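You operate a simulated robot arm through the tools that you are given. There is no shell and no other tool. Be economical: measure what you need, move in short steps, check, and stop when the job is done.

The job below is to be done with a simulated robot arm. You get a single attempt, and the scene is never put back.

TASK
Dry the large pan and put it in the middle range side drawer.
Fine: blue oven cloth, back where it lay; drawer shut. Where these are worked on the way, their far stop is far enough and under half their travel is too little: middle range side drawer.
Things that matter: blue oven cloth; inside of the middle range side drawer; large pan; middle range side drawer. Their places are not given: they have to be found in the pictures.

Only the result counts: the job must be done as asked and must still hold three seconds after the hand-in. Knocking over, shifting, dropping, spilling or breaking anything else fails it. Flat cloth is picked up by pressing the open fingertips on it (5 to 10 N) and closing them slowly along it; thin cloth reads only 2 to 8 mm in the jaws.

THE ROBOT
A 7-joint arm with a two-finger parallel gripper, fixed in place. Base frame: the origin is at the foot of the arm, x ahead of it, y to its left, z up. Units: mm, rad, N and s.
With the tool pointing down near the work surface it reaches from about 460 to 920 mm from the base axis. Its first joint turns from -2.007 to 2.007 rad. Payload 3.91 kg.
Tool frame: the origin (TCP) lies between the finger pads and is the grasp point; the fingertips stand 30 mm ahead of it; z points along the fingers, y is the line along which they close. The gripper opens to 110 mm. The fingers are 20 mm wide and 10 mm thick; the gripper's body (48 by 112 mm) begins 55 mm behind the TCP.
Orientation is that of the tool frame in the base frame, as a unit quaternion [w, x, y, z]. With the fingers straight down and closing along the base's y, the tool's x points along the base's -x, its y along +y and its z along -z.

THE INTERFACE
- The arm moves only by the tool send_rows. Its argument "rows" is a list of rows, each a list of 3 entries, a list of its own where there are three numbers: the shift along the tool's x, y, z in mm, then the turn, a rotation vector about the tool's x, y, z in rad, then the finger opening in mm, from 0 to 110. In form: [[[tx, ty, tz], [ax, ay, az], fingers], ...]. A call has 1 to 12 rows; each row shifts and turns the commanded pose from where the row before left it, along the tool's axes as they then stand. A row lasts 0.2 s, in which the tool goes at most 50 mm and 0.15 rad; a call with a longer step from one row to the next is refused whole, and so is a gripper value outside its range. Where a pose cannot be reached the arm comes as near as it can. A force on the tool above 40 N (or 10 N above the force at the start of the call, whichever is more), or a blocked arm, ends the call early, and 0.2 s more pass. Each finger travels about 153 mm/s and halts on what it meets, pressing with about 21 N; the grip force reading is that of the motor and also rises with nothing between the fingers. The clock runs only during rows and for 0.2 s after the last one: add rows that do not move to give the fingers time. The reply holds the time, the measured pose of the TCP, the force on the tool along the base axes, the opening and the grip force, in the units named above and with some noise, with the torque about the TCP (base axes, N m) and any sound that the robot's microphone picked up.
- Cameras (640 x 400 px; columns grow to the right, rows downward): "scene" is fixed at [49, 497.7, 1486.4]; the picture's right is [-0.52, -0.85, 0.00], its down [-0.40, 0.25, -0.88] and it looks along [0.75, -0.46, -0.47] (base axes); focal length 342 px, centre (320, 200). "wrist" rides on the gripper at [72, 17, -103] in the tool frame; the picture's right is [-0.23, 0.97, 0.00], its down [-0.76, -0.18, -0.62] and it looks along [-0.61, -0.14, 0.78] (tool axes); focal length 222 px, centre (320, 200).
- camera(camera): a new picture of that camera. The clock stands still meanwhile.
- slide_trunk(by): slides the trunk up (or, below 0, down) by that many mm; the arm rides with it, the base frame stays. It gives what a move gives, with no picture.
- probe_pixels(camera, pixels): for up to 12 pixels [column, row] of the newest picture of that camera ("zoom" is the newest enlarged one), the place [x, y, z] in the base frame of the surface seen there, good to about 2 mm. The clock stands still meanwhile.
- enlarge(camera, box): a new picture of the part [left, top, right, bottom] of that camera's present view, enlarged. The clock stands still meanwhile.
- hand_in(): hands the job in; it is judged then, once.

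Work in short steps. Measure before you move; look again where a grasp or a placing could have gone wrong, and mend it. You have 80 turns and 34 pictures in all, those below and enlarged ones among them. Open the gripper and draw the arm clear of the work before you hand the job in, unless the task says otherwise; then end with one line.

The tools are called after "Request:" by a JSON object that holds its "fn" and its "kwargs". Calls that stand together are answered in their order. send_rows: Moves the arm, as the interface text tells. Its arguments: {"type":"object","properties":{"rows":{"type":"array"}},"required":["rows"]} The other tools are called the same way: slide_trunk (by) slides the trunk up or down; camera (camera) takes a picture; probe_pixels (camera, pixels) gives the place of the surface under pixels of a picture; enlarge (camera, box) takes an enlarged picture of a part of a camera's view; hand_in () hands the job in.

At the start:

```text
time: 0.0
position: [538.9, -135.3, 1241.2]
tool_rot: [0.0, 0.0, 1.0, -0.001]
contact_force: [0.1, -0.2, -0.2]
ft_torque: [0.0, 0.01, -0.02]
gripper_width: 109.9
gripper_force: 0.0
trunk travel left (down, up): [-875.0, 115.0]
```

scene: 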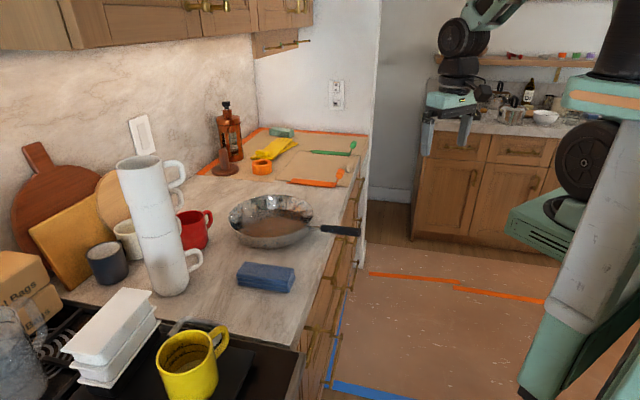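
wrist: 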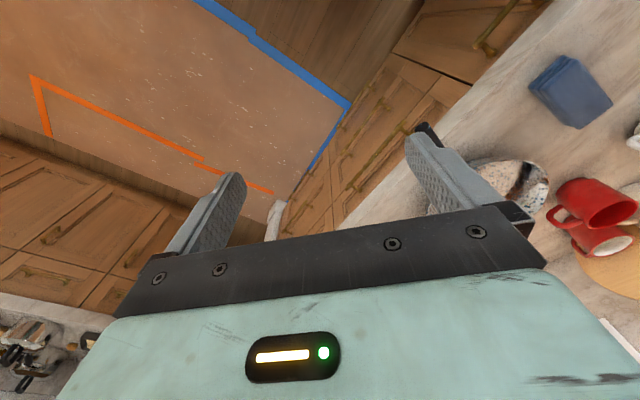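

The scene picture shows the pan near (272,220), the blue cloth at (265,277) and drawer fronts below the counter's edge around (330,290). I enlarge that region and probe the main points.

Request:
{"fn": "enlarge", "kwargs": {"camera": "scene", "box": [210, 160, 390, 400]}}

Request:
{"fn": "probe_pixels", "kwargs": {"camera": "scene", "pixels": [[238, 276], [292, 278], [244, 262], [294, 267], [266, 272], [272, 222], [232, 222], [312, 215], [325, 229], [357, 232], [270, 247], [300, 340]]}}

```text
1.67 times, centred on (300, 280) of scene
```

zoom: 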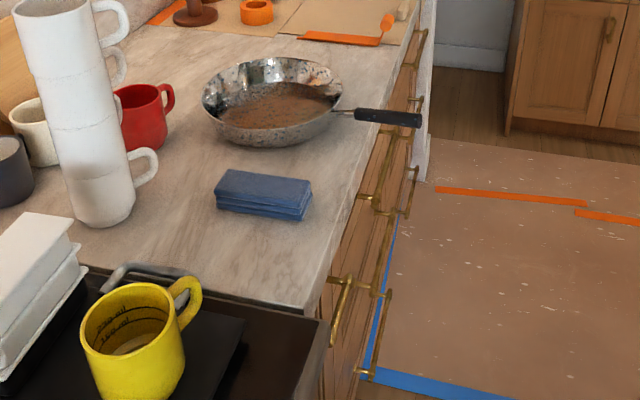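

```text
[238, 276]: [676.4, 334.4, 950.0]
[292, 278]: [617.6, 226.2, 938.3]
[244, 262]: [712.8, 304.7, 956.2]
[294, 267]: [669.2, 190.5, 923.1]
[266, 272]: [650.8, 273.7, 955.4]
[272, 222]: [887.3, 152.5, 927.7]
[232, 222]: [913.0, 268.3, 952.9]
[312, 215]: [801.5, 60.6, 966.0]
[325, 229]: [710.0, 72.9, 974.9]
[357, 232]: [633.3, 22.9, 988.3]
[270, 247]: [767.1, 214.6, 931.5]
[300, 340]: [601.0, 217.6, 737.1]
```

I probe the counter's front edge, the drawer handles and fronts in the enlarged picture.

Request:
{"fn": "probe_pixels", "kwargs": {"camera": "zoom", "pixels": [[347, 281], [337, 311], [388, 295], [365, 373], [376, 200], [360, 196], [413, 172], [404, 212], [412, 66], [310, 308], [350, 210], [374, 288]]}}

Request:
{"fn": "probe_pixels", "kwargs": {"camera": "wrist", "pixels": [[385, 105], [490, 40], [350, 160], [380, 165], [330, 170], [420, 80], [440, 95], [470, 75], [570, 90], [600, 205], [400, 130], [520, 170]]}}

Request:
{"fn": "enlarge", "kwargs": {"camera": "wrist", "box": [300, 0, 640, 212]}}

```text
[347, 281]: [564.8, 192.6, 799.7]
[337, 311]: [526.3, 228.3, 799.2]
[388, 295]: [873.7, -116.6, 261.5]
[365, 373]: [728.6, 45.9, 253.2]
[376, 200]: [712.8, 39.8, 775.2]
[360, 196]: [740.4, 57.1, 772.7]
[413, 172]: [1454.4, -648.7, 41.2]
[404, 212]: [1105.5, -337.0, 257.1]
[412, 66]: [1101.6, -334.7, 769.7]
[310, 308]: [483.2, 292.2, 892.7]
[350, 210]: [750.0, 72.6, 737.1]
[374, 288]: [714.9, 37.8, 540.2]
```

```text
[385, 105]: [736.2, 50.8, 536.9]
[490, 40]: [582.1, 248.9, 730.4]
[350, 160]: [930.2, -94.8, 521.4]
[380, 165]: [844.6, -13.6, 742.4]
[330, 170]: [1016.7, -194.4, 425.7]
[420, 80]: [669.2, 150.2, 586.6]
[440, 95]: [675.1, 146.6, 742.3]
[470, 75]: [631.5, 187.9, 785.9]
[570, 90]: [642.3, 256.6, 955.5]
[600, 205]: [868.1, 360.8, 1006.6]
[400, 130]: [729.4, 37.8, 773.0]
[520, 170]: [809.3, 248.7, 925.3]
```

```text
1.88 times, centred on (470, 106) of wrist
```

zoom: 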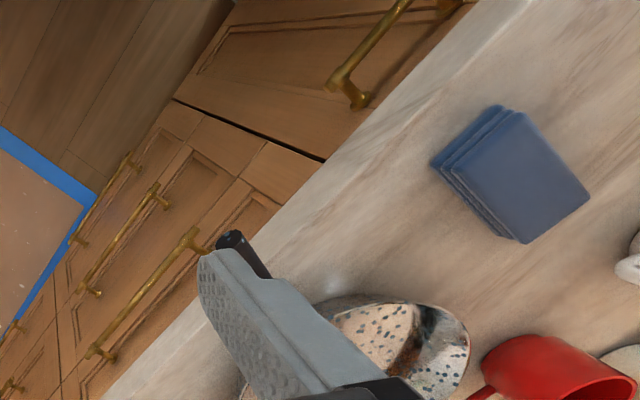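

The counter front runs along (0.71,-0.71), so I use d=(x+y)/√2 (inward) and s=(x−y)/√2 (along it). Front faces are at d≈585 and handles at d≈533. One stack has handles at z≈773/540/257 (s 476–701) and another panel sits at s<300, next to the range. I yaw the tool 45° to face the fronts for a good look.

Request:
{"fn": "send_rows", "kwargs": {"rows": [[[0, 0, 0], [0, 0, -0.131], 110], [[0, 0, 0], [0, 0, -0.131], 110], [[0, 0, 0], [0, 0, -0.131], 110], [[0, 0, 0], [0, 0, -0.131], 110], [[0, 0, 0], [0, 0, -0.131], 110], [[0, 0, 0], [0, 0, -0.13], 110], [[0, 40, 0], [0, 0, 0], 60], [[0, 40, 0], [0, 0, 0], 60], [[0, 0, 0], [0, 0, 0], 60]]}}

Request:
{"fn": "slide_trunk", "kwargs": {"by": -300}}

Request:
{"fn": "camera", "kwargs": {"camera": "wrist"}}

```text
time: 2.0
position: [479.4, -75.5, 1240.4]
tool_rot: [-0.001, -0.383, 0.924, 0.0]
contact_force: [0.8, -0.3, -0.1]
ft_torque: [0.02, 0.0, -0.01]
gripper_width: 60.1
gripper_force: 0.1
trunk travel left (down, up): [-875.0, 115.0]
```

```text
time: 5.0
position: [479.8, -77.8, 941.1]
tool_rot: [0.0, -0.383, 0.924, 0.0]
contact_force: [0.1, -0.6, 0.8]
ft_torque: [-0.04, -0.02, 0.0]
gripper_width: 60.0
gripper_force: 0.0
trunk travel left (down, up): [-575.0, 415.0]
```

```text
29 pictures are left
```

wrist: 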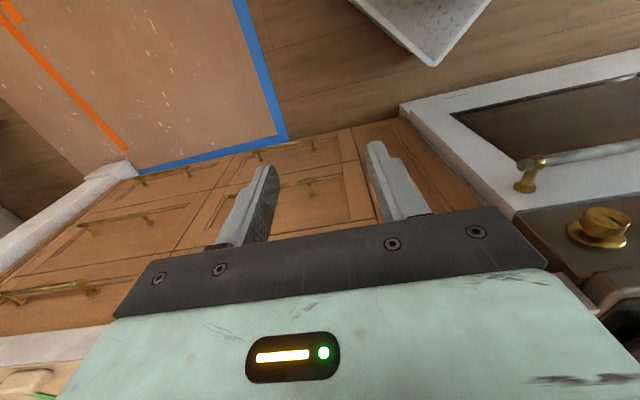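

The picture is upside down relative to the room (range at right). I enlarge the drawer area.

Request:
{"fn": "enlarge", "kwargs": {"camera": "wrist", "box": [0, 100, 440, 350]}}

Request:
{"fn": "probe_pixels", "kwargs": {"camera": "wrist", "pixels": [[310, 147], [340, 182], [310, 182], [285, 182], [152, 217], [85, 225], [45, 290], [330, 215], [350, 150], [400, 140], [186, 172], [520, 185]]}}

```text
1.45 times, centred on (220, 225) of wrist
```

zoom: 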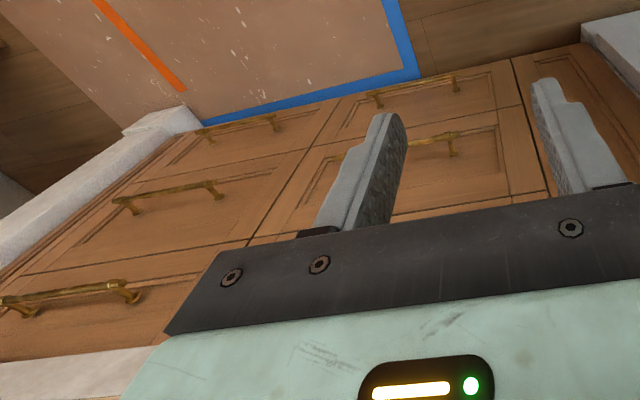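

```text
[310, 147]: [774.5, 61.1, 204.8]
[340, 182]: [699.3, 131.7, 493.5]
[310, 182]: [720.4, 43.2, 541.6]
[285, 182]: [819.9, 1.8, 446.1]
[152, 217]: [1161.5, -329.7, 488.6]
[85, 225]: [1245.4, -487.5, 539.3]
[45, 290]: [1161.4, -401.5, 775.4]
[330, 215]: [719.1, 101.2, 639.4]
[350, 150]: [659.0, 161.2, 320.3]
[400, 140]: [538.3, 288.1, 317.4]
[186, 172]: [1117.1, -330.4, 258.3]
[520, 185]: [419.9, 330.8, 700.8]
```

The two three-drawer stacks are clear: the range-side one has its middle handle at z≈540, s≈479–701. I go back up and above the pan and cloth to measure them from above.

Request:
{"fn": "slide_trunk", "kwargs": {"by": 300}}

Request:
{"fn": "send_rows", "kwargs": {"rows": [[[-45, 0, 0], [0, 0, 0], 60], [[-45, 0, 0], [0, 0, 0], 60], [[-45, 0, 0], [0, 0, 0], 60], [[-45, 0, 0], [0, 0, 0], 60], [[-20, 0, 0], [0, 0, 0], 60], [[0, 0, 0], [0, 0, 0], 110]]}}

Request:
{"fn": "camera", "kwargs": {"camera": "wrist"}}

```text
time: 8.0
position: [478.7, -77.2, 1241.8]
tool_rot: [0.001, -0.383, 0.924, 0.0]
contact_force: [0.1, -0.2, -0.3]
ft_torque: [0.04, 0.04, 0.02]
gripper_width: 59.9
gripper_force: 0.1
trunk travel left (down, up): [-875.0, 115.0]
```

```text
time: 9.4
position: [621.5, 66.5, 1240.2]
tool_rot: [0.0, -0.383, 0.924, -0.001]
contact_force: [0.2, 0.6, -0.5]
ft_torque: [0.0, -0.03, 0.01]
gripper_width: 110.0
gripper_force: 0.1
trunk travel left (down, up): [-875.0, 115.0]
```

```text
27 pictures are left
```

wrist: 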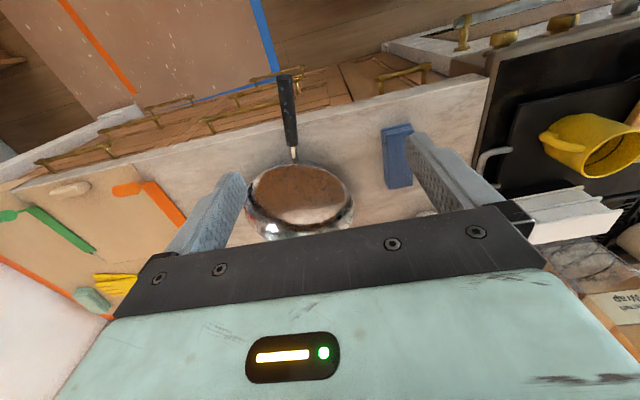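

The pan is at (300,195) with its handle up to (284,75), and the cloth at (397,155). I enlarge and probe both.

Request:
{"fn": "enlarge", "kwargs": {"camera": "wrist", "box": [220, 65, 460, 245]}}

Request:
{"fn": "probe_pixels", "kwargs": {"camera": "wrist", "pixels": [[383, 128], [407, 125], [389, 188], [413, 185], [398, 155], [284, 78], [290, 130], [294, 160], [300, 185], [352, 195], [248, 190], [298, 233]]}}

```text
2.22 times, centred on (340, 155) of wrist
```

zoom: 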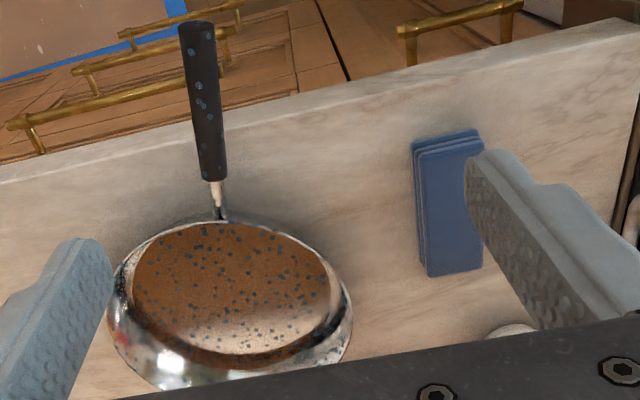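

```text
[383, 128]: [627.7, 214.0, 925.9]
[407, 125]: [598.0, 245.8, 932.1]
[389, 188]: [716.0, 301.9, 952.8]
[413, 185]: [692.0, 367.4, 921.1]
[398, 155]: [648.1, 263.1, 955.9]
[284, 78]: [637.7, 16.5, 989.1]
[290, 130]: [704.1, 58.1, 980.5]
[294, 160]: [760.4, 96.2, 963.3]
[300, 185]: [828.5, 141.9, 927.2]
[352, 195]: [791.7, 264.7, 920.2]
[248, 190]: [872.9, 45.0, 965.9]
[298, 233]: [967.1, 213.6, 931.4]
```

Blue drops lie on the pan's floor and on its handle; the cloth is a folded block graspable across its narrow side. I probe finer points on cloth corners, rim and floor limits.

Request:
{"fn": "probe_pixels", "kwargs": {"camera": "zoom", "pixels": [[417, 158], [474, 148], [430, 270], [479, 262], [446, 210], [134, 275], [200, 230], [325, 270], [337, 300], [225, 350], [300, 345], [150, 325]]}}

Request:
{"fn": "probe_pixels", "kwargs": {"camera": "zoom", "pixels": [[196, 40], [202, 85], [207, 130], [212, 170], [218, 195], [220, 215], [115, 290], [348, 310], [180, 25], [214, 25], [200, 178], [226, 175]]}}

```text
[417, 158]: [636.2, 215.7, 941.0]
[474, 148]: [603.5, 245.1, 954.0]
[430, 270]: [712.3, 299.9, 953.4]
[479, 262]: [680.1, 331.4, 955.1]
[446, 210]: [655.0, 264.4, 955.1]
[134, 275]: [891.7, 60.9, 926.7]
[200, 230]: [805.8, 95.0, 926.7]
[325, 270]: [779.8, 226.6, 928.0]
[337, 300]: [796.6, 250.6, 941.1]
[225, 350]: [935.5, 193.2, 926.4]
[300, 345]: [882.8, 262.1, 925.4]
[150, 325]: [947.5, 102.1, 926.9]
```

```text
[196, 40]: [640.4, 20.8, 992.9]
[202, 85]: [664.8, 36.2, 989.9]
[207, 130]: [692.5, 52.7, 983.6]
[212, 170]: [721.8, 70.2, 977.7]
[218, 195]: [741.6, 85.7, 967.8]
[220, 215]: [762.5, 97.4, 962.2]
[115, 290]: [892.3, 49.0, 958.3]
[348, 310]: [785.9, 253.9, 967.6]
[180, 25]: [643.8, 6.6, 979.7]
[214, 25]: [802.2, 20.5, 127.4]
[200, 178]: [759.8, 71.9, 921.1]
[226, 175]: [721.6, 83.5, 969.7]
```

Fits: cloth block centre d≈658, s≈271 (50 wide in s, 125 long in d, top z 955); pan centre d≈725, s≈497, floor z≈927, rim z≈967. I check how close the white mug stack stands before reaching for the cloth.

Request:
{"fn": "probe_pixels", "kwargs": {"camera": "scene", "pixels": [[150, 165], [185, 175], [188, 285], [203, 258], [196, 270], [172, 292], [160, 250], [105, 262], [207, 222], [147, 300], [160, 345], [222, 340]]}}

Request:
{"fn": "probe_pixels", "kwargs": {"camera": "zoom", "pixels": [[512, 330]]}}

```text
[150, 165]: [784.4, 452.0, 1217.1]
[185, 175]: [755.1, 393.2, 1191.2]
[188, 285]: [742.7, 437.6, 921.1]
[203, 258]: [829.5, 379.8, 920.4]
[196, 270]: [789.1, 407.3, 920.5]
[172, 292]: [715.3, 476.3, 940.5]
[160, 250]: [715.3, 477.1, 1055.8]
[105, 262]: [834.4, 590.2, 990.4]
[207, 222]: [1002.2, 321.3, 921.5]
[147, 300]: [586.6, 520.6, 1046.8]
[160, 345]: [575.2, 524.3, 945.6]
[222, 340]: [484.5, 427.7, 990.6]
```

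```text
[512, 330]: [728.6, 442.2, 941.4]
```

The mug stack's nearest handle is at d≈812, about 150 mm beyond the cloth, so a vertical approach is clear. I move over the cloth.

Request:
{"fn": "send_rows", "kwargs": {"rows": [[[-35, 24, 0], [0, 0, 0], 110], [[-35, 24, 0], [0, 0, 0], 110], [[-35, 24, 0], [0, 0, 0], 110], [[-35, 24, 0], [0, 0, 0], 110], [[-31.5, 25, 0], [0, 0, 0], 110], [[0, 0, 40], [0, 0, 0.0], 110], [[0, 0, 40], [0, 0, 0], 110], [[0, 0, 40], [0, 0, 0], 110], [[0, 0, 40], [0, 0, 0], 110], [[0, 0, 0], [0, 0, 0], 110]]}}

Request:
{"fn": "camera", "kwargs": {"camera": "wrist"}}

```text
time: 11.6
position: [658.0, 270.4, 1082.7]
tool_rot: [0.0, -0.383, 0.924, 0.0]
contact_force: [0.3, 0.6, 0.3]
ft_torque: [0.02, 0.01, -0.04]
gripper_width: 110.0
gripper_force: 0.1
trunk travel left (down, up): [-875.0, 115.0]
```

```text
25 pictures are left
```

wrist: 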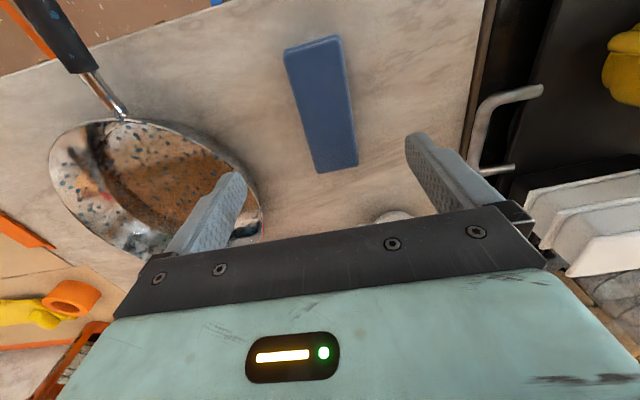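

The cloth is at (322,105), between the fingers. I verify its corners before descending.

Request:
{"fn": "probe_pixels", "kwargs": {"camera": "wrist", "pixels": [[287, 55], [338, 42], [318, 168], [355, 162], [325, 105], [300, 110], [415, 80]]}}

Request:
{"fn": "send_rows", "kwargs": {"rows": [[[0, 0, 30], [0, 0, 0], 110], [[0, 0, 30], [0, 0, 0], 110], [[0, 0, 30], [0, 0, 0], 110], [[0, 0, 20], [0, 0, 0], 110], [[0, 0, 10], [0, 0, 0], 110], [[0, 0, 5], [0, 0, 0], 110], [[0, 0, 0], [0, 0, 0], 110]]}}

```text
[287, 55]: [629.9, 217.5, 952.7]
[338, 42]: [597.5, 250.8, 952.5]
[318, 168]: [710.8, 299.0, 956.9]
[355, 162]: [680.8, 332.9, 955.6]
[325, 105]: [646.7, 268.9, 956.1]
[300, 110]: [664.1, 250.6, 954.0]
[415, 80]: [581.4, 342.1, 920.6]
```

```text
time: 13.2
position: [657.5, 270.2, 957.1]
tool_rot: [0.0, -0.382, 0.924, 0.0]
contact_force: [-0.4, -0.2, -0.4]
ft_torque: [0.02, -0.01, 0.03]
gripper_width: 110.0
gripper_force: 0.1
trunk travel left (down, up): [-875.0, 115.0]
```

Cloth centre is d≈657, s≈269; the TCP is at s≈274. I shift 5 mm and close slowly.

Request:
{"fn": "send_rows", "kwargs": {"rows": [[[0, 5, 0], [0, 0, 0], 110], [[0, 0, 0], [0, 0, 0], 80], [[0, 0, 0], [0, 0, 0], 60], [[0, 0, 0], [0, 0, 0], 50], [[0, 0, 0], [0, 0, 0], 40], [[0, 0, 0], [0, 0, 0], 30], [[0, 0, 0], [0, 0, 0], 20], [[0, 0, 0], [0, 0, 0], 20]]}}

```text
time: 15.0
position: [654.7, 272.7, 957.9]
tool_rot: [0.0, -0.383, 0.924, 0.0]
contact_force: [0.0, 0.9, 0.5]
ft_torque: [-0.03, -0.01, 0.04]
gripper_width: 57.8
gripper_force: 20.7
trunk travel left (down, up): [-875.0, 115.0]
```

The grip holds at 57.8 mm with 20.7 N, so I lift the cloth and look.

Request:
{"fn": "send_rows", "kwargs": {"rows": [[[0, 0, -20], [0, 0, 0], 20], [[0, 0, -40], [0, 0, 0], 20], [[0, 0, -40], [0, 0, 0], 20], [[0, 0, -30], [0, 0, 0], 20], [[0, 0, 0], [0, 0, 0], 20]]}}

Request:
{"fn": "camera", "kwargs": {"camera": "wrist"}}

```text
time: 16.2
position: [653.0, 275.1, 1089.0]
tool_rot: [0.0, -0.382, 0.924, -0.002]
contact_force: [0.0, 0.4, -1.0]
ft_torque: [0.0, 0.0, 0.02]
gripper_width: 57.2
gripper_force: 20.6
trunk travel left (down, up): [-875.0, 115.0]
```

```text
24 pictures are left
```

wrist: 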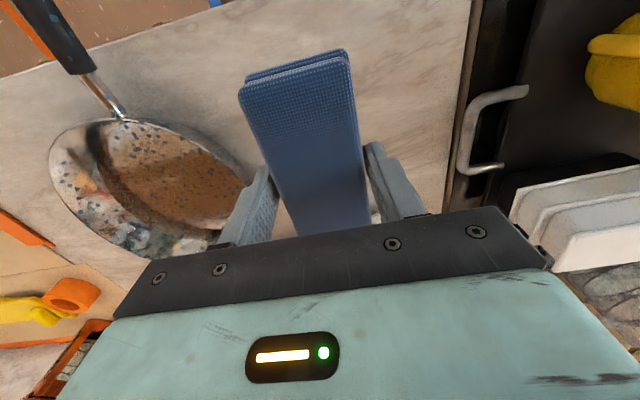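

The cloth comes up as a firm block. I move it over the pan centre (d 725, s 497) and lower to just above the floor.

Request:
{"fn": "send_rows", "kwargs": {"rows": [[[-11.5, -38.3, 0], [0, 0, 0], 20], [[-11.5, -38.3, 0], [0, 0, 0], 20], [[-11.5, -38.3, 0], [0, 0, 0], 20], [[-11.5, -38.3, 0], [0, 0, 0], 20], [[-11.5, -38.3, 0], [0, 0, 0], 20], [[-11.2, -38.5, 0], [0, 0, 0], 20], [[0, 0, 40], [0, 0, 0], 20], [[0, 0, 40], [0, 0, 0], 20], [[0, 0, 25], [0, 0, 0], 20], [[0, 0, 10], [0, 0, 0], 20], [[0, 0, 0], [0, 0, 0], 20]]}}

```text
time: 18.6
position: [862.9, 159.2, 971.5]
tool_rot: [0.001, -0.383, 0.924, -0.001]
contact_force: [0.3, -0.1, -0.7]
ft_torque: [0.01, 0.0, -0.01]
gripper_width: 57.3
gripper_force: 21.0
trunk travel left (down, up): [-875.0, 115.0]
```

At z 971.5 over the pan centre; I lower in 2 mm steps and watch the force.

Request:
{"fn": "send_rows", "kwargs": {"rows": [[[0, 0, 2], [0, 0, 0], 20], [[0, 0, 2], [0, 0, 0], 20], [[0, 0, 2], [0, 0, 0], 20], [[0, 0, 1], [0, 0, 0], 20], [[0, 0, 0], [0, 0, 0], 20]]}}

```text
time: 19.8
position: [864.2, 160.6, 964.7]
tool_rot: [-0.001, -0.382, 0.924, -0.001]
contact_force: [-0.6, 0.4, -1.2]
ft_torque: [-0.03, 0.02, 0.0]
gripper_width: 57.4
gripper_force: 21.3
trunk travel left (down, up): [-875.0, 115.0]
```

Request:
{"fn": "send_rows", "kwargs": {"rows": [[[0, 0, 1.5], [0, 0, 0], 20], [[0, 0, 1.5], [0, 0, 0], 20], [[0, 0, 0], [0, 0, 0], 20]]}}

```text
time: 20.6
position: [864.4, 160.6, 964.3]
tool_rot: [0.001, -0.382, 0.924, -0.002]
contact_force: [-4.8, -2.5, 18.4]
ft_torque: [-0.24, 0.5, 0.02]
gripper_width: 57.6
gripper_force: 21.0
trunk travel left (down, up): [-875.0, 115.0]
```

Contact, at 18 N which is more than needed. I back off 1.3 mm and sweep sideways across the floor.

Request:
{"fn": "send_rows", "kwargs": {"rows": [[[0, 0, -1.3], [0, 0, 0], 20], [[0, 18, 0], [0, 0, 0], 20], [[0, 18, 0], [0, 0, 0], 20], [[0, 16, 0], [0, 0, 0], 20], [[0, -20, 0], [0, 0, 0], 20], [[0, -20, 0], [0, 0, 0], 20], [[0, -20, 0], [0, 0, 0], 20], [[0, -20, 0], [0, 0, 0], 20], [[0, -20, 0], [0, 0, 0], 20], [[0, 0, 0], [0, 0, 0], 20]]}}

Request:
{"fn": "camera", "kwargs": {"camera": "wrist"}}

```text
time: 22.8
position: [888.7, 122.5, 964.4]
tool_rot: [0.0, -0.383, 0.924, -0.001]
contact_force: [-0.4, -1.0, -0.3]
ft_torque: [0.01, -0.03, 0.01]
gripper_width: 57.2
gripper_force: 21.4
out of reach, approached as far as the arm can: row 9
trunk travel left (down, up): [-875.0, 115.0]
```

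```text
23 pictures are left
```

wrist: 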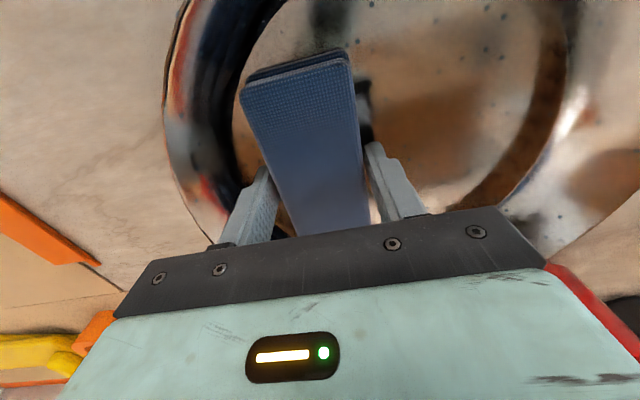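

Swept areas are dry, but the arm's reach ended at radius ~897. I lift 300 mm and lower the trunk by 300 to gain reach.

Request:
{"fn": "send_rows", "kwargs": {"rows": [[[0, 0, -40], [0, 0, 0], 20], [[0, 20, -50], [0, 0, 0], 20], [[20, 20, -45], [0, 0, 0], 20], [[20, 0, -45], [0, 0, 0], 20], [[20, 0, -45], [0, 0, 0], 20], [[20, 0, -45], [0, 0, 0], 20], [[0, 0, -45], [0, 0, 0], 20], [[0, 0, -45], [0, 0, 0], 20], [[0, 0, 0], [0, 0, 0], 20]]}}

Request:
{"fn": "slide_trunk", "kwargs": {"by": -300}}

Request:
{"fn": "enlarge", "kwargs": {"camera": "wrist", "box": [120, 0, 520, 250]}}

```text
refused: row 2 steps farther than a row can; nothing moved
```

```text
time: 23.4
position: [891.3, 124.8, 956.1]
tool_rot: [0.005, -0.383, 0.924, 0.0]
contact_force: [-3.3, -1.4, 11.4]
ft_torque: [-0.02, 0.38, 0.07]
gripper_width: 57.6
gripper_force: 21.3
trunk travel left (down, up): [-858.0, 132.0]
stopped: the force on the tool passed its limit at 67 N (the readings are from after the stop); the commanded pose is now the measured one
```

```text
1.60 times, centred on (320, 125) of wrist
```

zoom: 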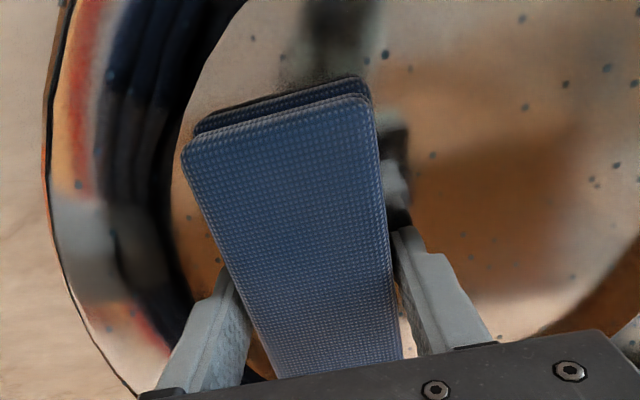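

The lift was refused (step too long) while the trunk slid and stopped on contact at 67 N, so the two should not have been bundled. The cloth may have slipped a few mm in the fingers. I now lift in valid steps.

Request:
{"fn": "send_rows", "kwargs": {"rows": [[[0, 0, -5], [0, 0, 0], 20], [[0, 0, -40], [0, 0, 0], 20], [[10, 10, -45], [0, 0, 0], 20], [[10, 10, -45], [0, 0, 0], 20], [[10, 0, -45], [0, 0, 0], 20], [[10, 0, -45], [0, 0, 0], 20], [[10, 0, -45], [0, 0, 0], 20], [[0, 0, -45], [0, 0, 0], 20], [[0, 0, 0], [0, 0, 0], 20]]}}

```text
time: 25.4
position: [842.4, 101.7, 1271.6]
tool_rot: [0.004, -0.383, 0.924, -0.001]
contact_force: [0.6, 0.6, -0.3]
ft_torque: [0.03, 0.01, 0.01]
gripper_width: 57.1
gripper_force: 21.0
trunk travel left (down, up): [-858.0, 132.0]
```

Lifted to z 1272, clear. Now I slide the trunk down 230 and look at the pan from there.

Request:
{"fn": "slide_trunk", "kwargs": {"by": -230}}

Request:
{"fn": "enlarge", "kwargs": {"camera": "scene", "box": [200, 140, 400, 265]}}

```text
time: 27.9
position: [844.0, 102.7, 1040.1]
tool_rot: [0.004, -0.383, 0.924, 0.0]
contact_force: [-0.6, 0.7, 0.0]
ft_torque: [-0.02, 0.0, -0.02]
gripper_width: 57.4
gripper_force: 20.6
trunk travel left (down, up): [-628.0, 362.0]
```

```text
3.20 times, centred on (300, 202) of scene
```

zoom: 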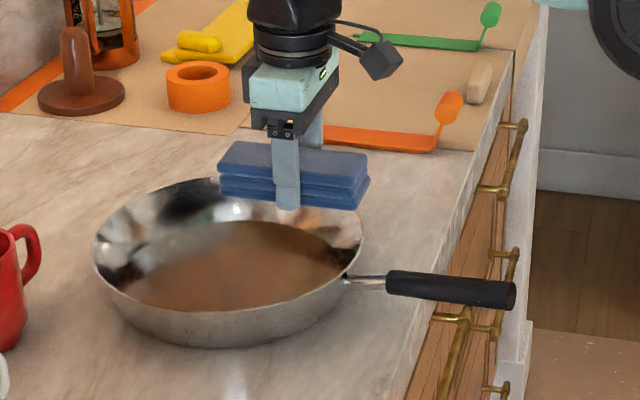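

The fingertips now reach about to the cloth's bottom. I probe those heights.

Request:
{"fn": "probe_pixels", "kwargs": {"camera": "zoom", "pixels": [[287, 205], [345, 206], [250, 198], [225, 193], [300, 150], [365, 185], [120, 230], [225, 260], [355, 240], [100, 265]]}}

```text
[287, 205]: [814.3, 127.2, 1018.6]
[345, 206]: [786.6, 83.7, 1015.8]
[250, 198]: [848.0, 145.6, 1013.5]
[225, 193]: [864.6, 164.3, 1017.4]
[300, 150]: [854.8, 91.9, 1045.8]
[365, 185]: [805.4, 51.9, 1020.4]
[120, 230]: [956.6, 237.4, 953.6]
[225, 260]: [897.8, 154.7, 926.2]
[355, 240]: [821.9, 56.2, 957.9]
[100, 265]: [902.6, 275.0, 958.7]
```

The cloth's bottom is flush with the fingertips after the slip. I take it back to its spot, set it down and regrip it lower.

Request:
{"fn": "send_rows", "kwargs": {"rows": [[[2, 42, 0], [0, 0, 0], 20], [[2, 43, 0], [0, 0, 0], 20], [[2, 43, 0], [0, 0, 0], 20], [[2, 43, 0], [0, 0, 0], 20], [[2, 43, 0], [0, 0, 0], 20], [[2, 42, 0], [0, 0, 0], 20], [[0, 0, 40], [0, 0, 0], 20], [[0, 0, 30], [0, 0, 0], 20], [[0, 0, 12], [0, 0, 0], 20], [[0, 0, 3], [0, 0, 0], 20], [[0, 0, 2], [0, 0, 0], 20], [[0, 0, 0], [0, 0, 0], 20]]}}

```text
time: 30.4
position: [655.6, 274.3, 953.7]
tool_rot: [0.004, -0.382, 0.924, -0.001]
contact_force: [1.2, 0.2, -0.1]
ft_torque: [-0.03, 0.0, -0.01]
gripper_width: 57.4
gripper_force: 21.4
trunk travel left (down, up): [-628.0, 362.0]
```

Request:
{"fn": "send_rows", "kwargs": {"rows": [[[0, 0, 1], [0, 0, 0], 20], [[0, 0, 1], [0, 0, 0], 20], [[0, 0, 0], [0, 0, 0], 20]]}}

```text
time: 31.2
position: [655.1, 273.1, 951.0]
tool_rot: [0.004, -0.382, 0.924, 0.0]
contact_force: [-0.4, -0.7, -0.1]
ft_torque: [0.03, 0.01, 0.03]
gripper_width: 57.3
gripper_force: 21.3
trunk travel left (down, up): [-628.0, 362.0]
```

No contact yet but only ~1 mm remains. I open slightly, rise 8 mm and regrip.

Request:
{"fn": "send_rows", "kwargs": {"rows": [[[0, 0, 0], [0, 0, 0], 70], [[0, 0, 0], [0, 0, 0], 80], [[0, 0, -4], [0, 0, 0], 80], [[0, 0, -4], [0, 0, 0], 80], [[0, 0, 0], [0, 0, 0], 65], [[0, 0, 0], [0, 0, 0], 50], [[0, 0, 0], [0, 0, 0], 35], [[0, 0, 0], [0, 0, 0], 20], [[0, 0, 0], [0, 0, 0], 20]]}}

```text
time: 33.2
position: [653.9, 275.2, 958.6]
tool_rot: [0.004, -0.383, 0.924, 0.0]
contact_force: [0.6, 0.9, 0.2]
ft_torque: [-0.02, -0.01, 0.0]
gripper_width: 57.4
gripper_force: 21.0
trunk travel left (down, up): [-628.0, 362.0]
```

Regripped at z 958.6 (38 mm above the cloth's bottom). I lift and carry it over the pan centre.

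Request:
{"fn": "send_rows", "kwargs": {"rows": [[[0, 0, -40], [0, 0, 0], 20], [[0, 0, -40], [0, 0, 0], 20], [[-11.4, -38.2, 0], [0, 0, 0], 20], [[-11.4, -38.2, 0], [0, 0, 0], 20], [[-11.4, -38.2, 0], [0, 0, 0], 20], [[-11.4, -38.2, 0], [0, 0, 0], 20], [[-11.4, -38.2, 0], [0, 0, 0], 20], [[-11.4, -38.2, 0], [0, 0, 0], 20], [[0, 0, 20], [0, 0, 0], 20], [[0, 0, 20], [0, 0, 0], 20], [[0, 0, 20], [0, 0, 0], 20], [[0, 0, 10], [0, 0, 0], 20]]}}

```text
time: 35.9
position: [860.4, 159.4, 969.1]
tool_rot: [0.004, -0.383, 0.924, 0.0]
contact_force: [-0.9, -0.3, -1.4]
ft_torque: [0.02, -0.01, -0.01]
gripper_width: 57.2
gripper_force: 20.9
out of reach, approached as far as the arm can: row 8
trunk travel left (down, up): [-628.0, 362.0]
```

Reach ends near radius 890, so the pan's far side can't be wiped where it stands. The pan has free counter on this side, so I'll push it nearer with the cloth against its inner wall: first 120 mm of travel in −s.

Request:
{"fn": "send_rows", "kwargs": {"rows": [[[0, 20, 0], [0, 0, 0], 20], [[0, 20, 0], [0, 0, 0], 20], [[0, 12, 0], [0, 0, 0], 20], [[0, 10, 0], [0, 0, 0], 20], [[0, 10, 0], [0, 0, 0], 20], [[0, 10, 0], [0, 0, 0], 20], [[0, 10, 0], [0, 0, 0], 20], [[0, 10, 0], [0, 0, 0], 20], [[0, 10, 0], [0, 0, 0], 20], [[0, 10, 0], [0, 0, 0], 20], [[0, 0, 0], [0, 0, 0], 20]]}}

Request:
{"fn": "camera", "kwargs": {"camera": "scene"}}

```text
time: 38.2
position: [774.9, 244.7, 968.0]
tool_rot: [0.004, -0.382, 0.924, 0.0]
contact_force: [2.7, -2.8, 3.6]
ft_torque: [0.0, -0.05, -0.03]
gripper_width: 57.4
gripper_force: 20.7
trunk travel left (down, up): [-628.0, 362.0]
```

```text
20 pictures are left
```

scene: 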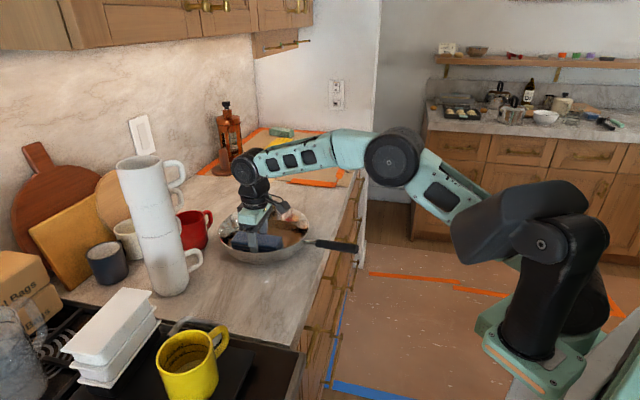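

The pan has slid toward −s. I recentre in it, then push it ~50 mm toward −d.

Request:
{"fn": "send_rows", "kwargs": {"rows": [[[0, -30, 0], [0, 0, 0], 20], [[0, -32, 0], [0, 0, 0], 20], [[20, 0, 0], [0, 0, 0], 20], [[15, 0, 0], [0, 0, 0], 20], [[10, 0, 0], [0, 0, 0], 20], [[10, 0, 0], [0, 0, 0], 20], [[10, 0, 0], [0, 0, 0], 20], [[10, 0, 0], [0, 0, 0], 20], [[10, 0, 0], [0, 0, 0], 20], [[8, 0, 0], [0, 0, 0], 20], [[-6, 0, -5], [0, 0, 0], 20], [[0, 0, 0], [0, 0, 0], 20]]}}

Request:
{"fn": "enlarge", "kwargs": {"camera": "scene", "box": [190, 170, 390, 295]}}

```text
time: 40.9
position: [757.1, 141.0, 975.0]
tool_rot: [0.004, -0.382, 0.924, -0.001]
contact_force: [-0.1, -0.5, -0.2]
ft_torque: [0.0, -0.01, -0.03]
gripper_width: 57.5
gripper_force: 21.4
trunk travel left (down, up): [-628.0, 362.0]
```

```text
3.20 times, centred on (290, 232) of scene
```

zoom: 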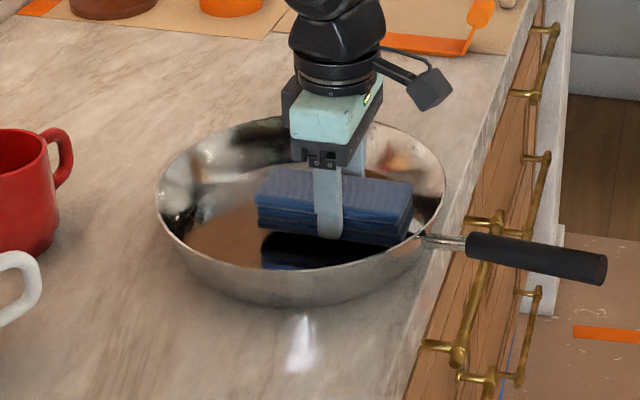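

The pan is now nearer, its handle overhanging the edge. I measure its new place.

Request:
{"fn": "probe_pixels", "kwargs": {"camera": "zoom", "pixels": [[158, 200], [165, 225], [222, 272], [300, 300], [440, 195], [425, 242], [470, 245], [600, 270], [540, 250], [200, 150], [230, 240], [402, 330]]}}

```text
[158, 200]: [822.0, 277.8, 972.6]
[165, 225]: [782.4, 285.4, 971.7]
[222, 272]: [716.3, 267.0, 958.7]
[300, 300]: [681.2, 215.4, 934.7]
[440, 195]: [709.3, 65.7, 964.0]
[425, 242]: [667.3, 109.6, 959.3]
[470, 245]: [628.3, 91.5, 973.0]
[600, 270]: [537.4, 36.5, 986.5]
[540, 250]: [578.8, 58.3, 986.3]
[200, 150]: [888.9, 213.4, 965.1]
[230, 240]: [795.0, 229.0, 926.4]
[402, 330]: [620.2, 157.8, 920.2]
```

Pan centre is now d≈666, s≈427 and its base still fully on the counter. I centre the cloth and lower to contact.

Request:
{"fn": "send_rows", "kwargs": {"rows": [[[-31, 9, 0], [0, 0, 0], 20], [[0, 0, 8], [0, 0, 0], 20], [[0, 0, 1.5], [0, 0, 0], 20], [[0, 0, 1], [0, 0, 0], 20], [[0, 0, 0], [0, 0, 0], 20]]}}

```text
time: 42.0
position: [773.3, 167.8, 964.1]
tool_rot: [0.005, -0.383, 0.924, 0.0]
contact_force: [1.0, 1.1, 9.1]
ft_torque: [0.1, 0.29, -0.04]
gripper_width: 57.3
gripper_force: 21.3
trunk travel left (down, up): [-628.0, 362.0]
```

Good 9 N contact. I sweep a loop over the floor within the walls.

Request:
{"fn": "send_rows", "kwargs": {"rows": [[[0, 25, 0], [0, 0, 0], 20], [[0, 25, 0], [0, 0, 0], 20], [[-20, -20, 0], [0, 0, 0], 20], [[-14, -30, 0], [0, 0, 0], 20], [[14, -30, 0], [0, 0, 0], 20], [[20, -20, 0], [0, 0, 0], 20], [[20, 20, 0], [0, 0, 0], 20], [[12, 30, 0], [0, 0, 0], 20], [[-12, 30, 0], [0, 0, 0], 20], [[-20, -30, 0], [0, 0, 0], 20], [[0, 0, 0], [0, 0, 0], 20]]}}

```text
time: 44.5
position: [769.4, 167.5, 964.6]
tool_rot: [0.003, -0.383, 0.924, -0.001]
contact_force: [-1.5, 1.2, 2.3]
ft_torque: [0.07, -0.08, 0.02]
gripper_width: 57.5
gripper_force: 21.3
trunk travel left (down, up): [-628.0, 362.0]
```

Contact held. I now rotate the cloth 90° on the floor.

Request:
{"fn": "send_rows", "kwargs": {"rows": [[[0, 0, 0.7], [0, 0, 0.143], 20], [[0, 0, 0], [0, 0, 0.143], 20], [[0, 0, 0], [0, 0, 0.143], 20], [[0, 0, 0], [0, 0, 0.143], 20], [[0, 0, 0], [0, 0, 0.143], 20], [[0, 0, 0], [0, 0, 0.143], 20], [[0, 0, 0], [0, 0, 0.143], 20], [[0, 0, 0], [0, 0, 0.143], 20], [[0, 0, 0], [0, 0, 0.143], 20], [[0, 0, 0], [0, 0, 0.143], 20], [[0, 0, 0], [0, 0, 0.141], 20], [[0, 0, 0], [0, 0, 0], 20]]}}

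```text
time: 47.0
position: [772.0, 168.0, 962.6]
tool_rot: [0.003, 0.383, 0.924, 0.004]
contact_force: [2.1, 0.9, 23.9]
ft_torque: [-0.14, -0.02, 0.2]
gripper_width: 57.4
gripper_force: 20.7
trunk travel left (down, up): [-628.0, 362.0]
```

Force rose to 24 N; I ease off 1.2 mm and run the same loop in this orientation.

Request:
{"fn": "send_rows", "kwargs": {"rows": [[[0, 0, -1.2], [0, 0, 0], 20], [[0, 25, 0], [0, 0, 0], 20], [[0, 25, 0], [0, 0, 0], 20], [[-20, -20, 0], [0, 0, 0], 20], [[-14, -30, 0], [0, 0, 0], 20], [[14, -30, 0], [0, 0, 0], 20], [[20, -20, 0], [0, 0, 0], 20], [[20, 20, 0], [0, 0, 0], 20], [[12, 30, 0], [0, 0, 0], 20], [[-12, 30, 0], [0, 0, 0], 20], [[-20, -30, 0], [0, 0, 0], 20], [[0, 0, 0], [0, 0, 0], 20]]}}

```text
time: 49.6
position: [774.0, 169.2, 961.8]
tool_rot: [0.003, 0.383, 0.924, 0.003]
contact_force: [-0.1, -0.7, -0.7]
ft_torque: [0.02, -0.04, 0.04]
gripper_width: 57.4
gripper_force: 20.6
trunk travel left (down, up): [-628.0, 362.0]
```

Contact force has vanished, so I lift and move back to view the pan.

Request:
{"fn": "send_rows", "kwargs": {"rows": [[[0, 0, -40], [0, 0, 0], 20], [[0, 0, -40], [0, 0, 0], 20], [[0, 0, -40], [0, 0, 0], 20], [[40, 0, -20], [0, 0, 0], 20], [[45, 0, 0], [0, 0, 0], 20], [[45, 0, 0], [0, 0, 0], 20], [[0, 0, 0], [0, 0, 0], 20]]}}

Request:
{"fn": "camera", "kwargs": {"camera": "wrist"}}

```text
time: 51.2
position: [679.5, 259.2, 1102.1]
tool_rot: [0.003, 0.383, 0.924, 0.002]
contact_force: [-0.8, 0.4, -0.5]
ft_torque: [-0.01, -0.03, 0.01]
gripper_width: 57.4
gripper_force: 21.0
trunk travel left (down, up): [-628.0, 362.0]
```

```text
18 pictures are left
```

wrist: 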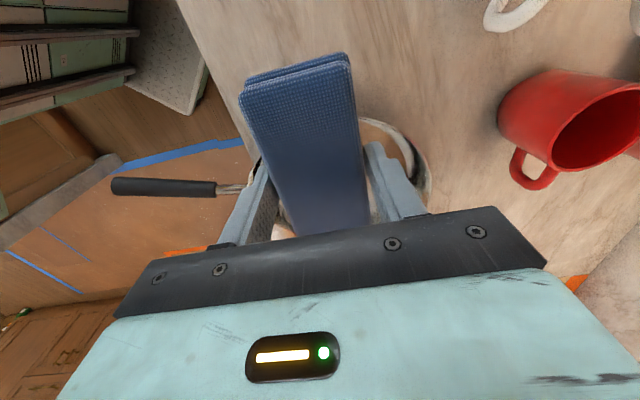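

The cloth hides the pan. I move 110 mm sideways (−d) to see past it.

Request:
{"fn": "send_rows", "kwargs": {"rows": [[[0, -40, -30], [0, 0, 0], 20], [[0, -40, -30], [0, 0, 0], 20], [[0, -40, 0], [0, 0, 0], 20], [[-20, -40, 0], [0, 0, 0], 20], [[0, 0, 0], [0, 0, 0], 20]]}}

Request:
{"fn": "enlarge", "kwargs": {"camera": "wrist", "box": [160, 0, 640, 300]}}

Request:
{"fn": "enlarge", "kwargs": {"camera": "scene", "box": [190, 170, 390, 295]}}

```text
time: 52.5
position: [583.1, 134.9, 1160.9]
tool_rot: [0.003, 0.382, 0.924, 0.003]
contact_force: [-0.4, -0.2, -0.4]
ft_torque: [0.0, -0.01, 0.01]
gripper_width: 57.5
gripper_force: 20.8
trunk travel left (down, up): [-628.0, 362.0]
```

```text
1.33 times, centred on (400, 150) of wrist
```

zoom: 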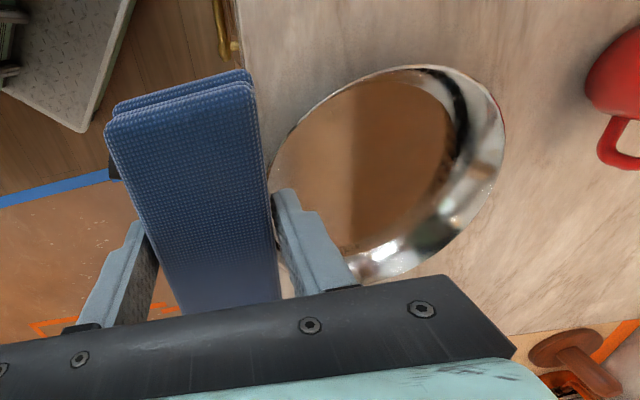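

```text
3.20 times, centred on (290, 232) of scene
```

zoom: 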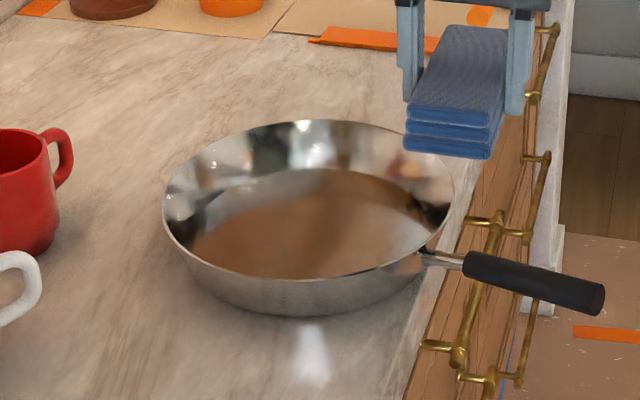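

The pan's inside looks dry everywhere. I rotate back to yaw 45° and view the handle up close, since it had drops too.

Request:
{"fn": "send_rows", "kwargs": {"rows": [[[12, -10, 0], [0, 0, -0.143], 20], [[0, 0, 0], [0, 0, -0.143], 20], [[0, 0, 0], [0, 0, -0.143], 20], [[0, 0, 0], [0, 0, -0.143], 20], [[0, 0, 0], [0, 0, -0.143], 20], [[0, 0, 0], [0, 0, -0.143], 20], [[0, 0, 0], [0, 0, -0.143], 20], [[0, 0, 0], [0, 0, -0.143], 20], [[0, 0, 0], [0, 0, -0.143], 20], [[0, 0, 0], [0, 0, -0.143], 20], [[0, 30, 30], [0, 0, -0.141], 20], [[10, 30, 30], [0, 0, 0], 20]]}}

Request:
{"fn": "camera", "kwargs": {"camera": "wrist"}}

```text
time: 55.0
position: [519.8, 172.5, 1100.7]
tool_rot: [0.004, -0.384, 0.923, -0.001]
contact_force: [0.0, 0.9, 0.7]
ft_torque: [-0.02, 0.0, 0.03]
gripper_width: 57.3
gripper_force: 20.8
trunk travel left (down, up): [-628.0, 362.0]
```

```text
15 pictures are left
```

wrist: 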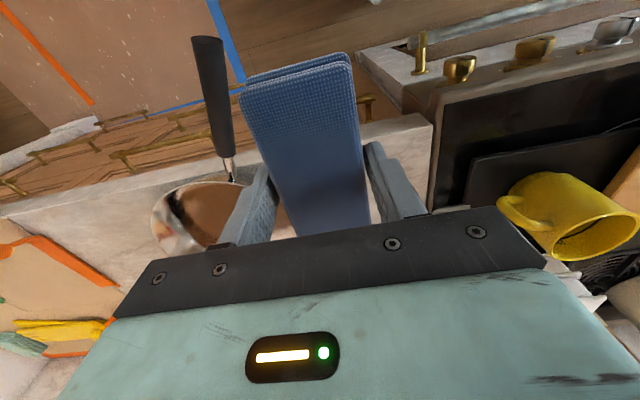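

The handle shows no obvious drops here; I enlarge it to be sure.

Request:
{"fn": "enlarge", "kwargs": {"camera": "wrist", "box": [150, 20, 262, 260]}}

```text
1.67 times, centred on (206, 140) of wrist
```

zoom: 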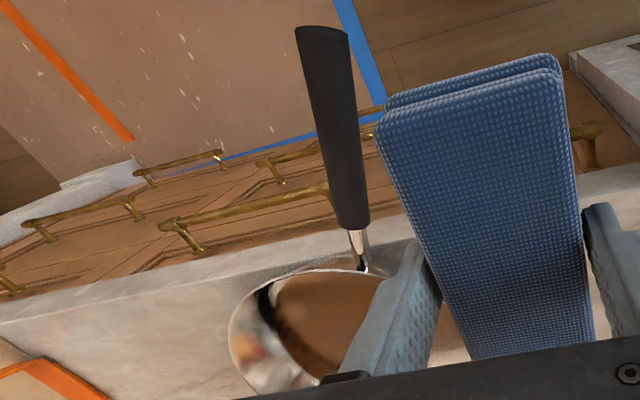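

The handle is dry too. I return the cloth to its spot (TCP 654, 275).

Request:
{"fn": "send_rows", "kwargs": {"rows": [[[-42, -5.5, 0], [0, 0, 0], 20], [[-42, -5.5, 0], [0, 0, 0], 20], [[-42, -5.5, 0], [0, 0, 0], 20], [[-41.5, -5.7, 0], [0, 0, 0], 20], [[0, 0, 40], [0, 0, 0], 20], [[0, 0, 40], [0, 0, 0], 20], [[0, 0, 40], [0, 0, 0], 20], [[0, 0, 16], [0, 0, 0], 20], [[0, 0, 3], [0, 0, 0], 20], [[0, 0, 2], [0, 0, 0], 20], [[0, 0, 0], [0, 0, 0], 20]]}}

```text
time: 56.6
position: [654.2, 280.1, 1000.7]
tool_rot: [0.007, -0.382, 0.924, 0.001]
contact_force: [-0.6, -2.3, 12.3]
ft_torque: [-0.54, -0.24, -0.05]
gripper_width: 57.4
gripper_force: 20.8
trunk travel left (down, up): [-628.0, 362.0]
stopped in row 7: the force on the tool passed its limit at 54 N (the readings are from after the stop); the commanded pose is now the measured one
```

The finger hit the pan's rim: the pan now stands too close (rim at s≈307). I lift and look.

Request:
{"fn": "send_rows", "kwargs": {"rows": [[[0, 0, -20], [0, 0, 0], 20], [[0, 0, -40], [0, 0, 0], 20], [[0, 0, -40], [0, 0, 0], 20], [[0, 0, 0], [0, 0, 0], 20]]}}

Request:
{"fn": "enlarge", "kwargs": {"camera": "scene", "box": [190, 150, 390, 295]}}

```text
time: 57.6
position: [651.5, 280.8, 1096.1]
tool_rot: [0.005, -0.383, 0.924, 0.001]
contact_force: [0.7, 0.1, -0.2]
ft_torque: [0.02, -0.02, -0.03]
gripper_width: 57.2
gripper_force: 21.4
trunk travel left (down, up): [-628.0, 362.0]
```

```text
2.76 times, centred on (290, 222) of scene
```

zoom: 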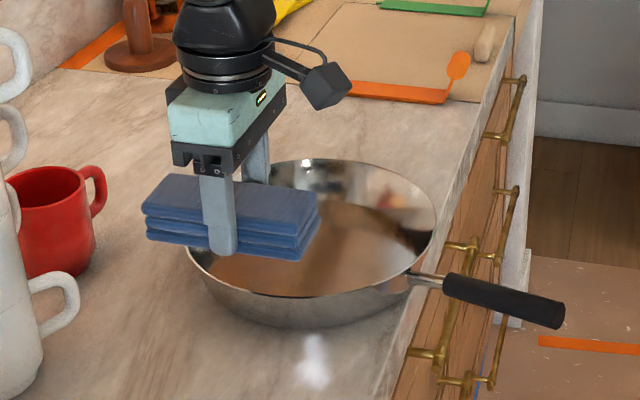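

The pan is upright. I measure its rim, then will push it back toward +s.

Request:
{"fn": "probe_pixels", "kwargs": {"camera": "zoom", "pixels": [[192, 262], [434, 220], [360, 163], [408, 272], [560, 315], [290, 297], [310, 237], [225, 252], [290, 258]]}}

```text
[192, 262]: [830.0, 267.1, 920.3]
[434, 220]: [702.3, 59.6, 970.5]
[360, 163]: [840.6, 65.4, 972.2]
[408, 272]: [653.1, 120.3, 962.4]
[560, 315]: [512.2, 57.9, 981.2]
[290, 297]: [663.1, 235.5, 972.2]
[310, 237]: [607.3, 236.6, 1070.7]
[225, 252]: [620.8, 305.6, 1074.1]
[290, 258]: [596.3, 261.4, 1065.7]
```

Pan centre d≈661, s≈424. I go over it and lower inside for the push.

Request:
{"fn": "send_rows", "kwargs": {"rows": [[[0, -40, 0], [0, 0, 0], 20], [[0, -40, 0], [0, 0, 0], 20], [[0, -40, 0], [0, 0, 0], 20], [[0, -42, 0], [0, 0, 0], 20], [[0, 0, 40], [0, 0, 0], 20], [[0, 0, 40], [0, 0, 0], 20], [[0, 0, 40], [0, 0, 0], 20], [[0, 0, 6], [0, 0, 0], 20], [[0, 0, 0], [0, 0, 0], 20]]}}

```text
time: 59.6
position: [769.4, 165.9, 972.2]
tool_rot: [0.006, -0.383, 0.924, 0.0]
contact_force: [-0.8, -0.8, -0.4]
ft_torque: [0.01, -0.02, 0.04]
gripper_width: 57.6
gripper_force: 20.9
trunk travel left (down, up): [-628.0, 362.0]
```

Inside the pan at z 972; I lower a little and push it +s, about 45 mm past contact.

Request:
{"fn": "send_rows", "kwargs": {"rows": [[[0, -20, 4], [0, 0, 0], 20], [[0, -20, 0], [0, 0, 0], 20], [[0, -12, 0], [0, 0, 0], 20], [[0, -10, 0], [0, 0, 0], 20], [[0, -10, 0], [0, 0, 0], 20], [[0, -10, 0], [0, 0, 0], 20], [[0, -10, 0], [0, 0, 0], 20], [[0, -10, 0], [0, 0, 0], 20], [[0, -10, 0], [0, 0, 0], 20], [[0, -5, 0], [0, 0, 0], 20], [[0, 6, -5], [0, 0, 0], 20], [[0, 0, -40], [0, 0, 0], 20]]}}

Request:
{"fn": "enlarge", "kwargs": {"camera": "scene", "box": [190, 150, 390, 295]}}

```text
time: 62.2
position: [848.6, 84.1, 1014.4]
tool_rot: [0.005, -0.383, 0.924, 0.001]
contact_force: [-0.2, -0.5, -1.8]
ft_torque: [0.03, -0.02, -0.02]
gripper_width: 57.4
gripper_force: 21.5
trunk travel left (down, up): [-628.0, 362.0]
```

```text
2.76 times, centred on (290, 222) of scene
```

zoom: 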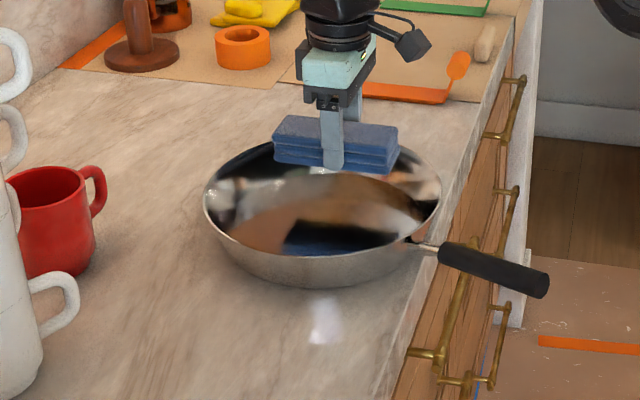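

Request:
{"fn": "probe_pixels", "kwargs": {"camera": "zoom", "pixels": [[206, 205], [225, 245], [280, 265], [436, 190], [412, 240], [440, 253], [545, 285], [375, 176], [330, 176], [343, 170], [280, 155], [335, 165]]}}

```text
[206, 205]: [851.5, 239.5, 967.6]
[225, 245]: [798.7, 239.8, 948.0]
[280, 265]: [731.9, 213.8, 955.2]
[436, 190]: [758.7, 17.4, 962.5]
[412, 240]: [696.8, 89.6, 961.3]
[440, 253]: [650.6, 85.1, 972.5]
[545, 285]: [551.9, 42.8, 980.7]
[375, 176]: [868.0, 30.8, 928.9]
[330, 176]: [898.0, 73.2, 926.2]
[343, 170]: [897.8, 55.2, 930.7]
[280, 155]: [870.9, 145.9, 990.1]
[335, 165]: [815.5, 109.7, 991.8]
```

The pan's left rim is now at s≈349, leaving room. I carry the cloth back to its spot, stopping above.

Request:
{"fn": "send_rows", "kwargs": {"rows": [[[0, 0, -40], [0, 0, 0], 20], [[0.5, 45, 0], [0, 0, 0], 20], [[0.5, 45, 0], [0, 0, 0], 20], [[0.5, 45, 0], [0, 0, 0], 20], [[0.5, 45, 0], [0, 0, 0], 20], [[0.5, 46, 0], [0, 0, 0], 20], [[0, 46, 0], [0, 0, 0], 20], [[0, 0, 40], [0, 0, 0], 20], [[0, 0, 30], [0, 0, 0], 20], [[0, 0, 20], [0, 0, 0], 20], [[0, 0, 4], [0, 0, 0], 20], [[0, 0, 0], [0, 0, 0], 20]]}}

```text
time: 64.8
position: [653.9, 277.4, 959.1]
tool_rot: [0.006, -0.383, 0.924, 0.002]
contact_force: [0.2, -1.1, 0.1]
ft_torque: [0.0, -0.01, 0.02]
gripper_width: 57.3
gripper_force: 20.8
trunk travel left (down, up): [-628.0, 362.0]
```

In place above the spot; I lower in small steps until contact or fingertip clearance ends.

Request:
{"fn": "send_rows", "kwargs": {"rows": [[[1, -2, 2], [0, 0, 0], 20], [[0, 0, 2], [0, 0, 0], 20], [[0, 0, 2], [0, 0, 0], 20], [[0, 0, 1.5], [0, 0, 0], 20], [[0, 0, 0], [0, 0, 0], 20]]}}

```text
time: 66.0
position: [654.6, 275.4, 953.0]
tool_rot: [0.008, -0.382, 0.924, 0.001]
contact_force: [-1.4, 1.1, 26.9]
ft_torque: [0.17, 0.1, 0.05]
gripper_width: 58.1
gripper_force: 20.6
trunk travel left (down, up): [-628.0, 362.0]
```

Contact made. I ease off, open and rise straight up.

Request:
{"fn": "send_rows", "kwargs": {"rows": [[[0, 0, -1], [0, 0, 0], 20], [[0, 0, 0], [0, 0, 0], 65], [[0, 0, 0], [0, 0, 0], 80], [[0, 0, 0], [0, 0, 0], 80], [[0, 0, -20], [0, 0, 0], 80], [[0, 0, -40], [0, 0, 0], 80], [[0, 0, -45], [0, 0, 0], 80], [[45, 0, -10], [0, 0, 0], 80], [[45, 0, -10], [0, 0, 0], 80], [[45, 0, 0], [0, 0, 0], 80], [[45, 0, 0], [0, 0, 0], 80], [[0, 0, 0], [0, 0, 0], 80]]}}

Request:
{"fn": "camera", "kwargs": {"camera": "wrist"}}

```text
time: 68.7
position: [523.7, 147.7, 1073.1]
tool_rot: [0.005, -0.382, 0.924, 0.002]
contact_force: [0.2, 0.2, 0.2]
ft_torque: [-0.02, 0.04, -0.03]
gripper_width: 79.9
gripper_force: 0.1
trunk travel left (down, up): [-628.0, 362.0]
```

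```text
11 pictures are left
```

wrist: 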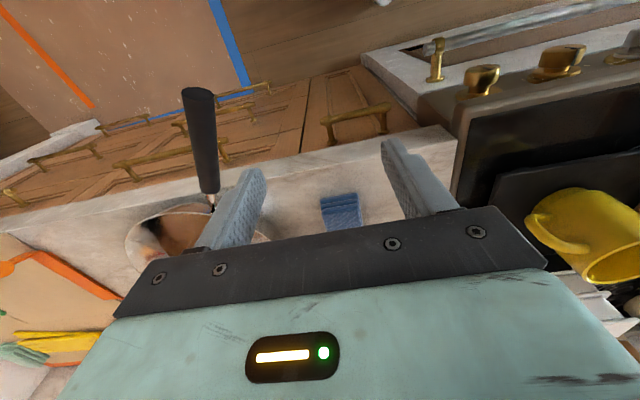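

I probe the cloth's visible edges and the pan/handle in this picture.

Request:
{"fn": "probe_pixels", "kwargs": {"camera": "wrist", "pixels": [[323, 203], [356, 198], [328, 226], [360, 220], [340, 212], [196, 100], [205, 150], [213, 190], [212, 206], [186, 93], [212, 92], [198, 190]]}}

```text
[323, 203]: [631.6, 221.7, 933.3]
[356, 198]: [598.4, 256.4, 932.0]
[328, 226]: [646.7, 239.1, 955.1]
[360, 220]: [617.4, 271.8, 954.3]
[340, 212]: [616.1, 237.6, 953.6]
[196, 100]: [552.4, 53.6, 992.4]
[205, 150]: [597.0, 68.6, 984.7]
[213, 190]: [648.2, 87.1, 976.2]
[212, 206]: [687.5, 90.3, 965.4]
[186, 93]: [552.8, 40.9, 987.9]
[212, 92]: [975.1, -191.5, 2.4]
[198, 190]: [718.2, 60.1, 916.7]
```

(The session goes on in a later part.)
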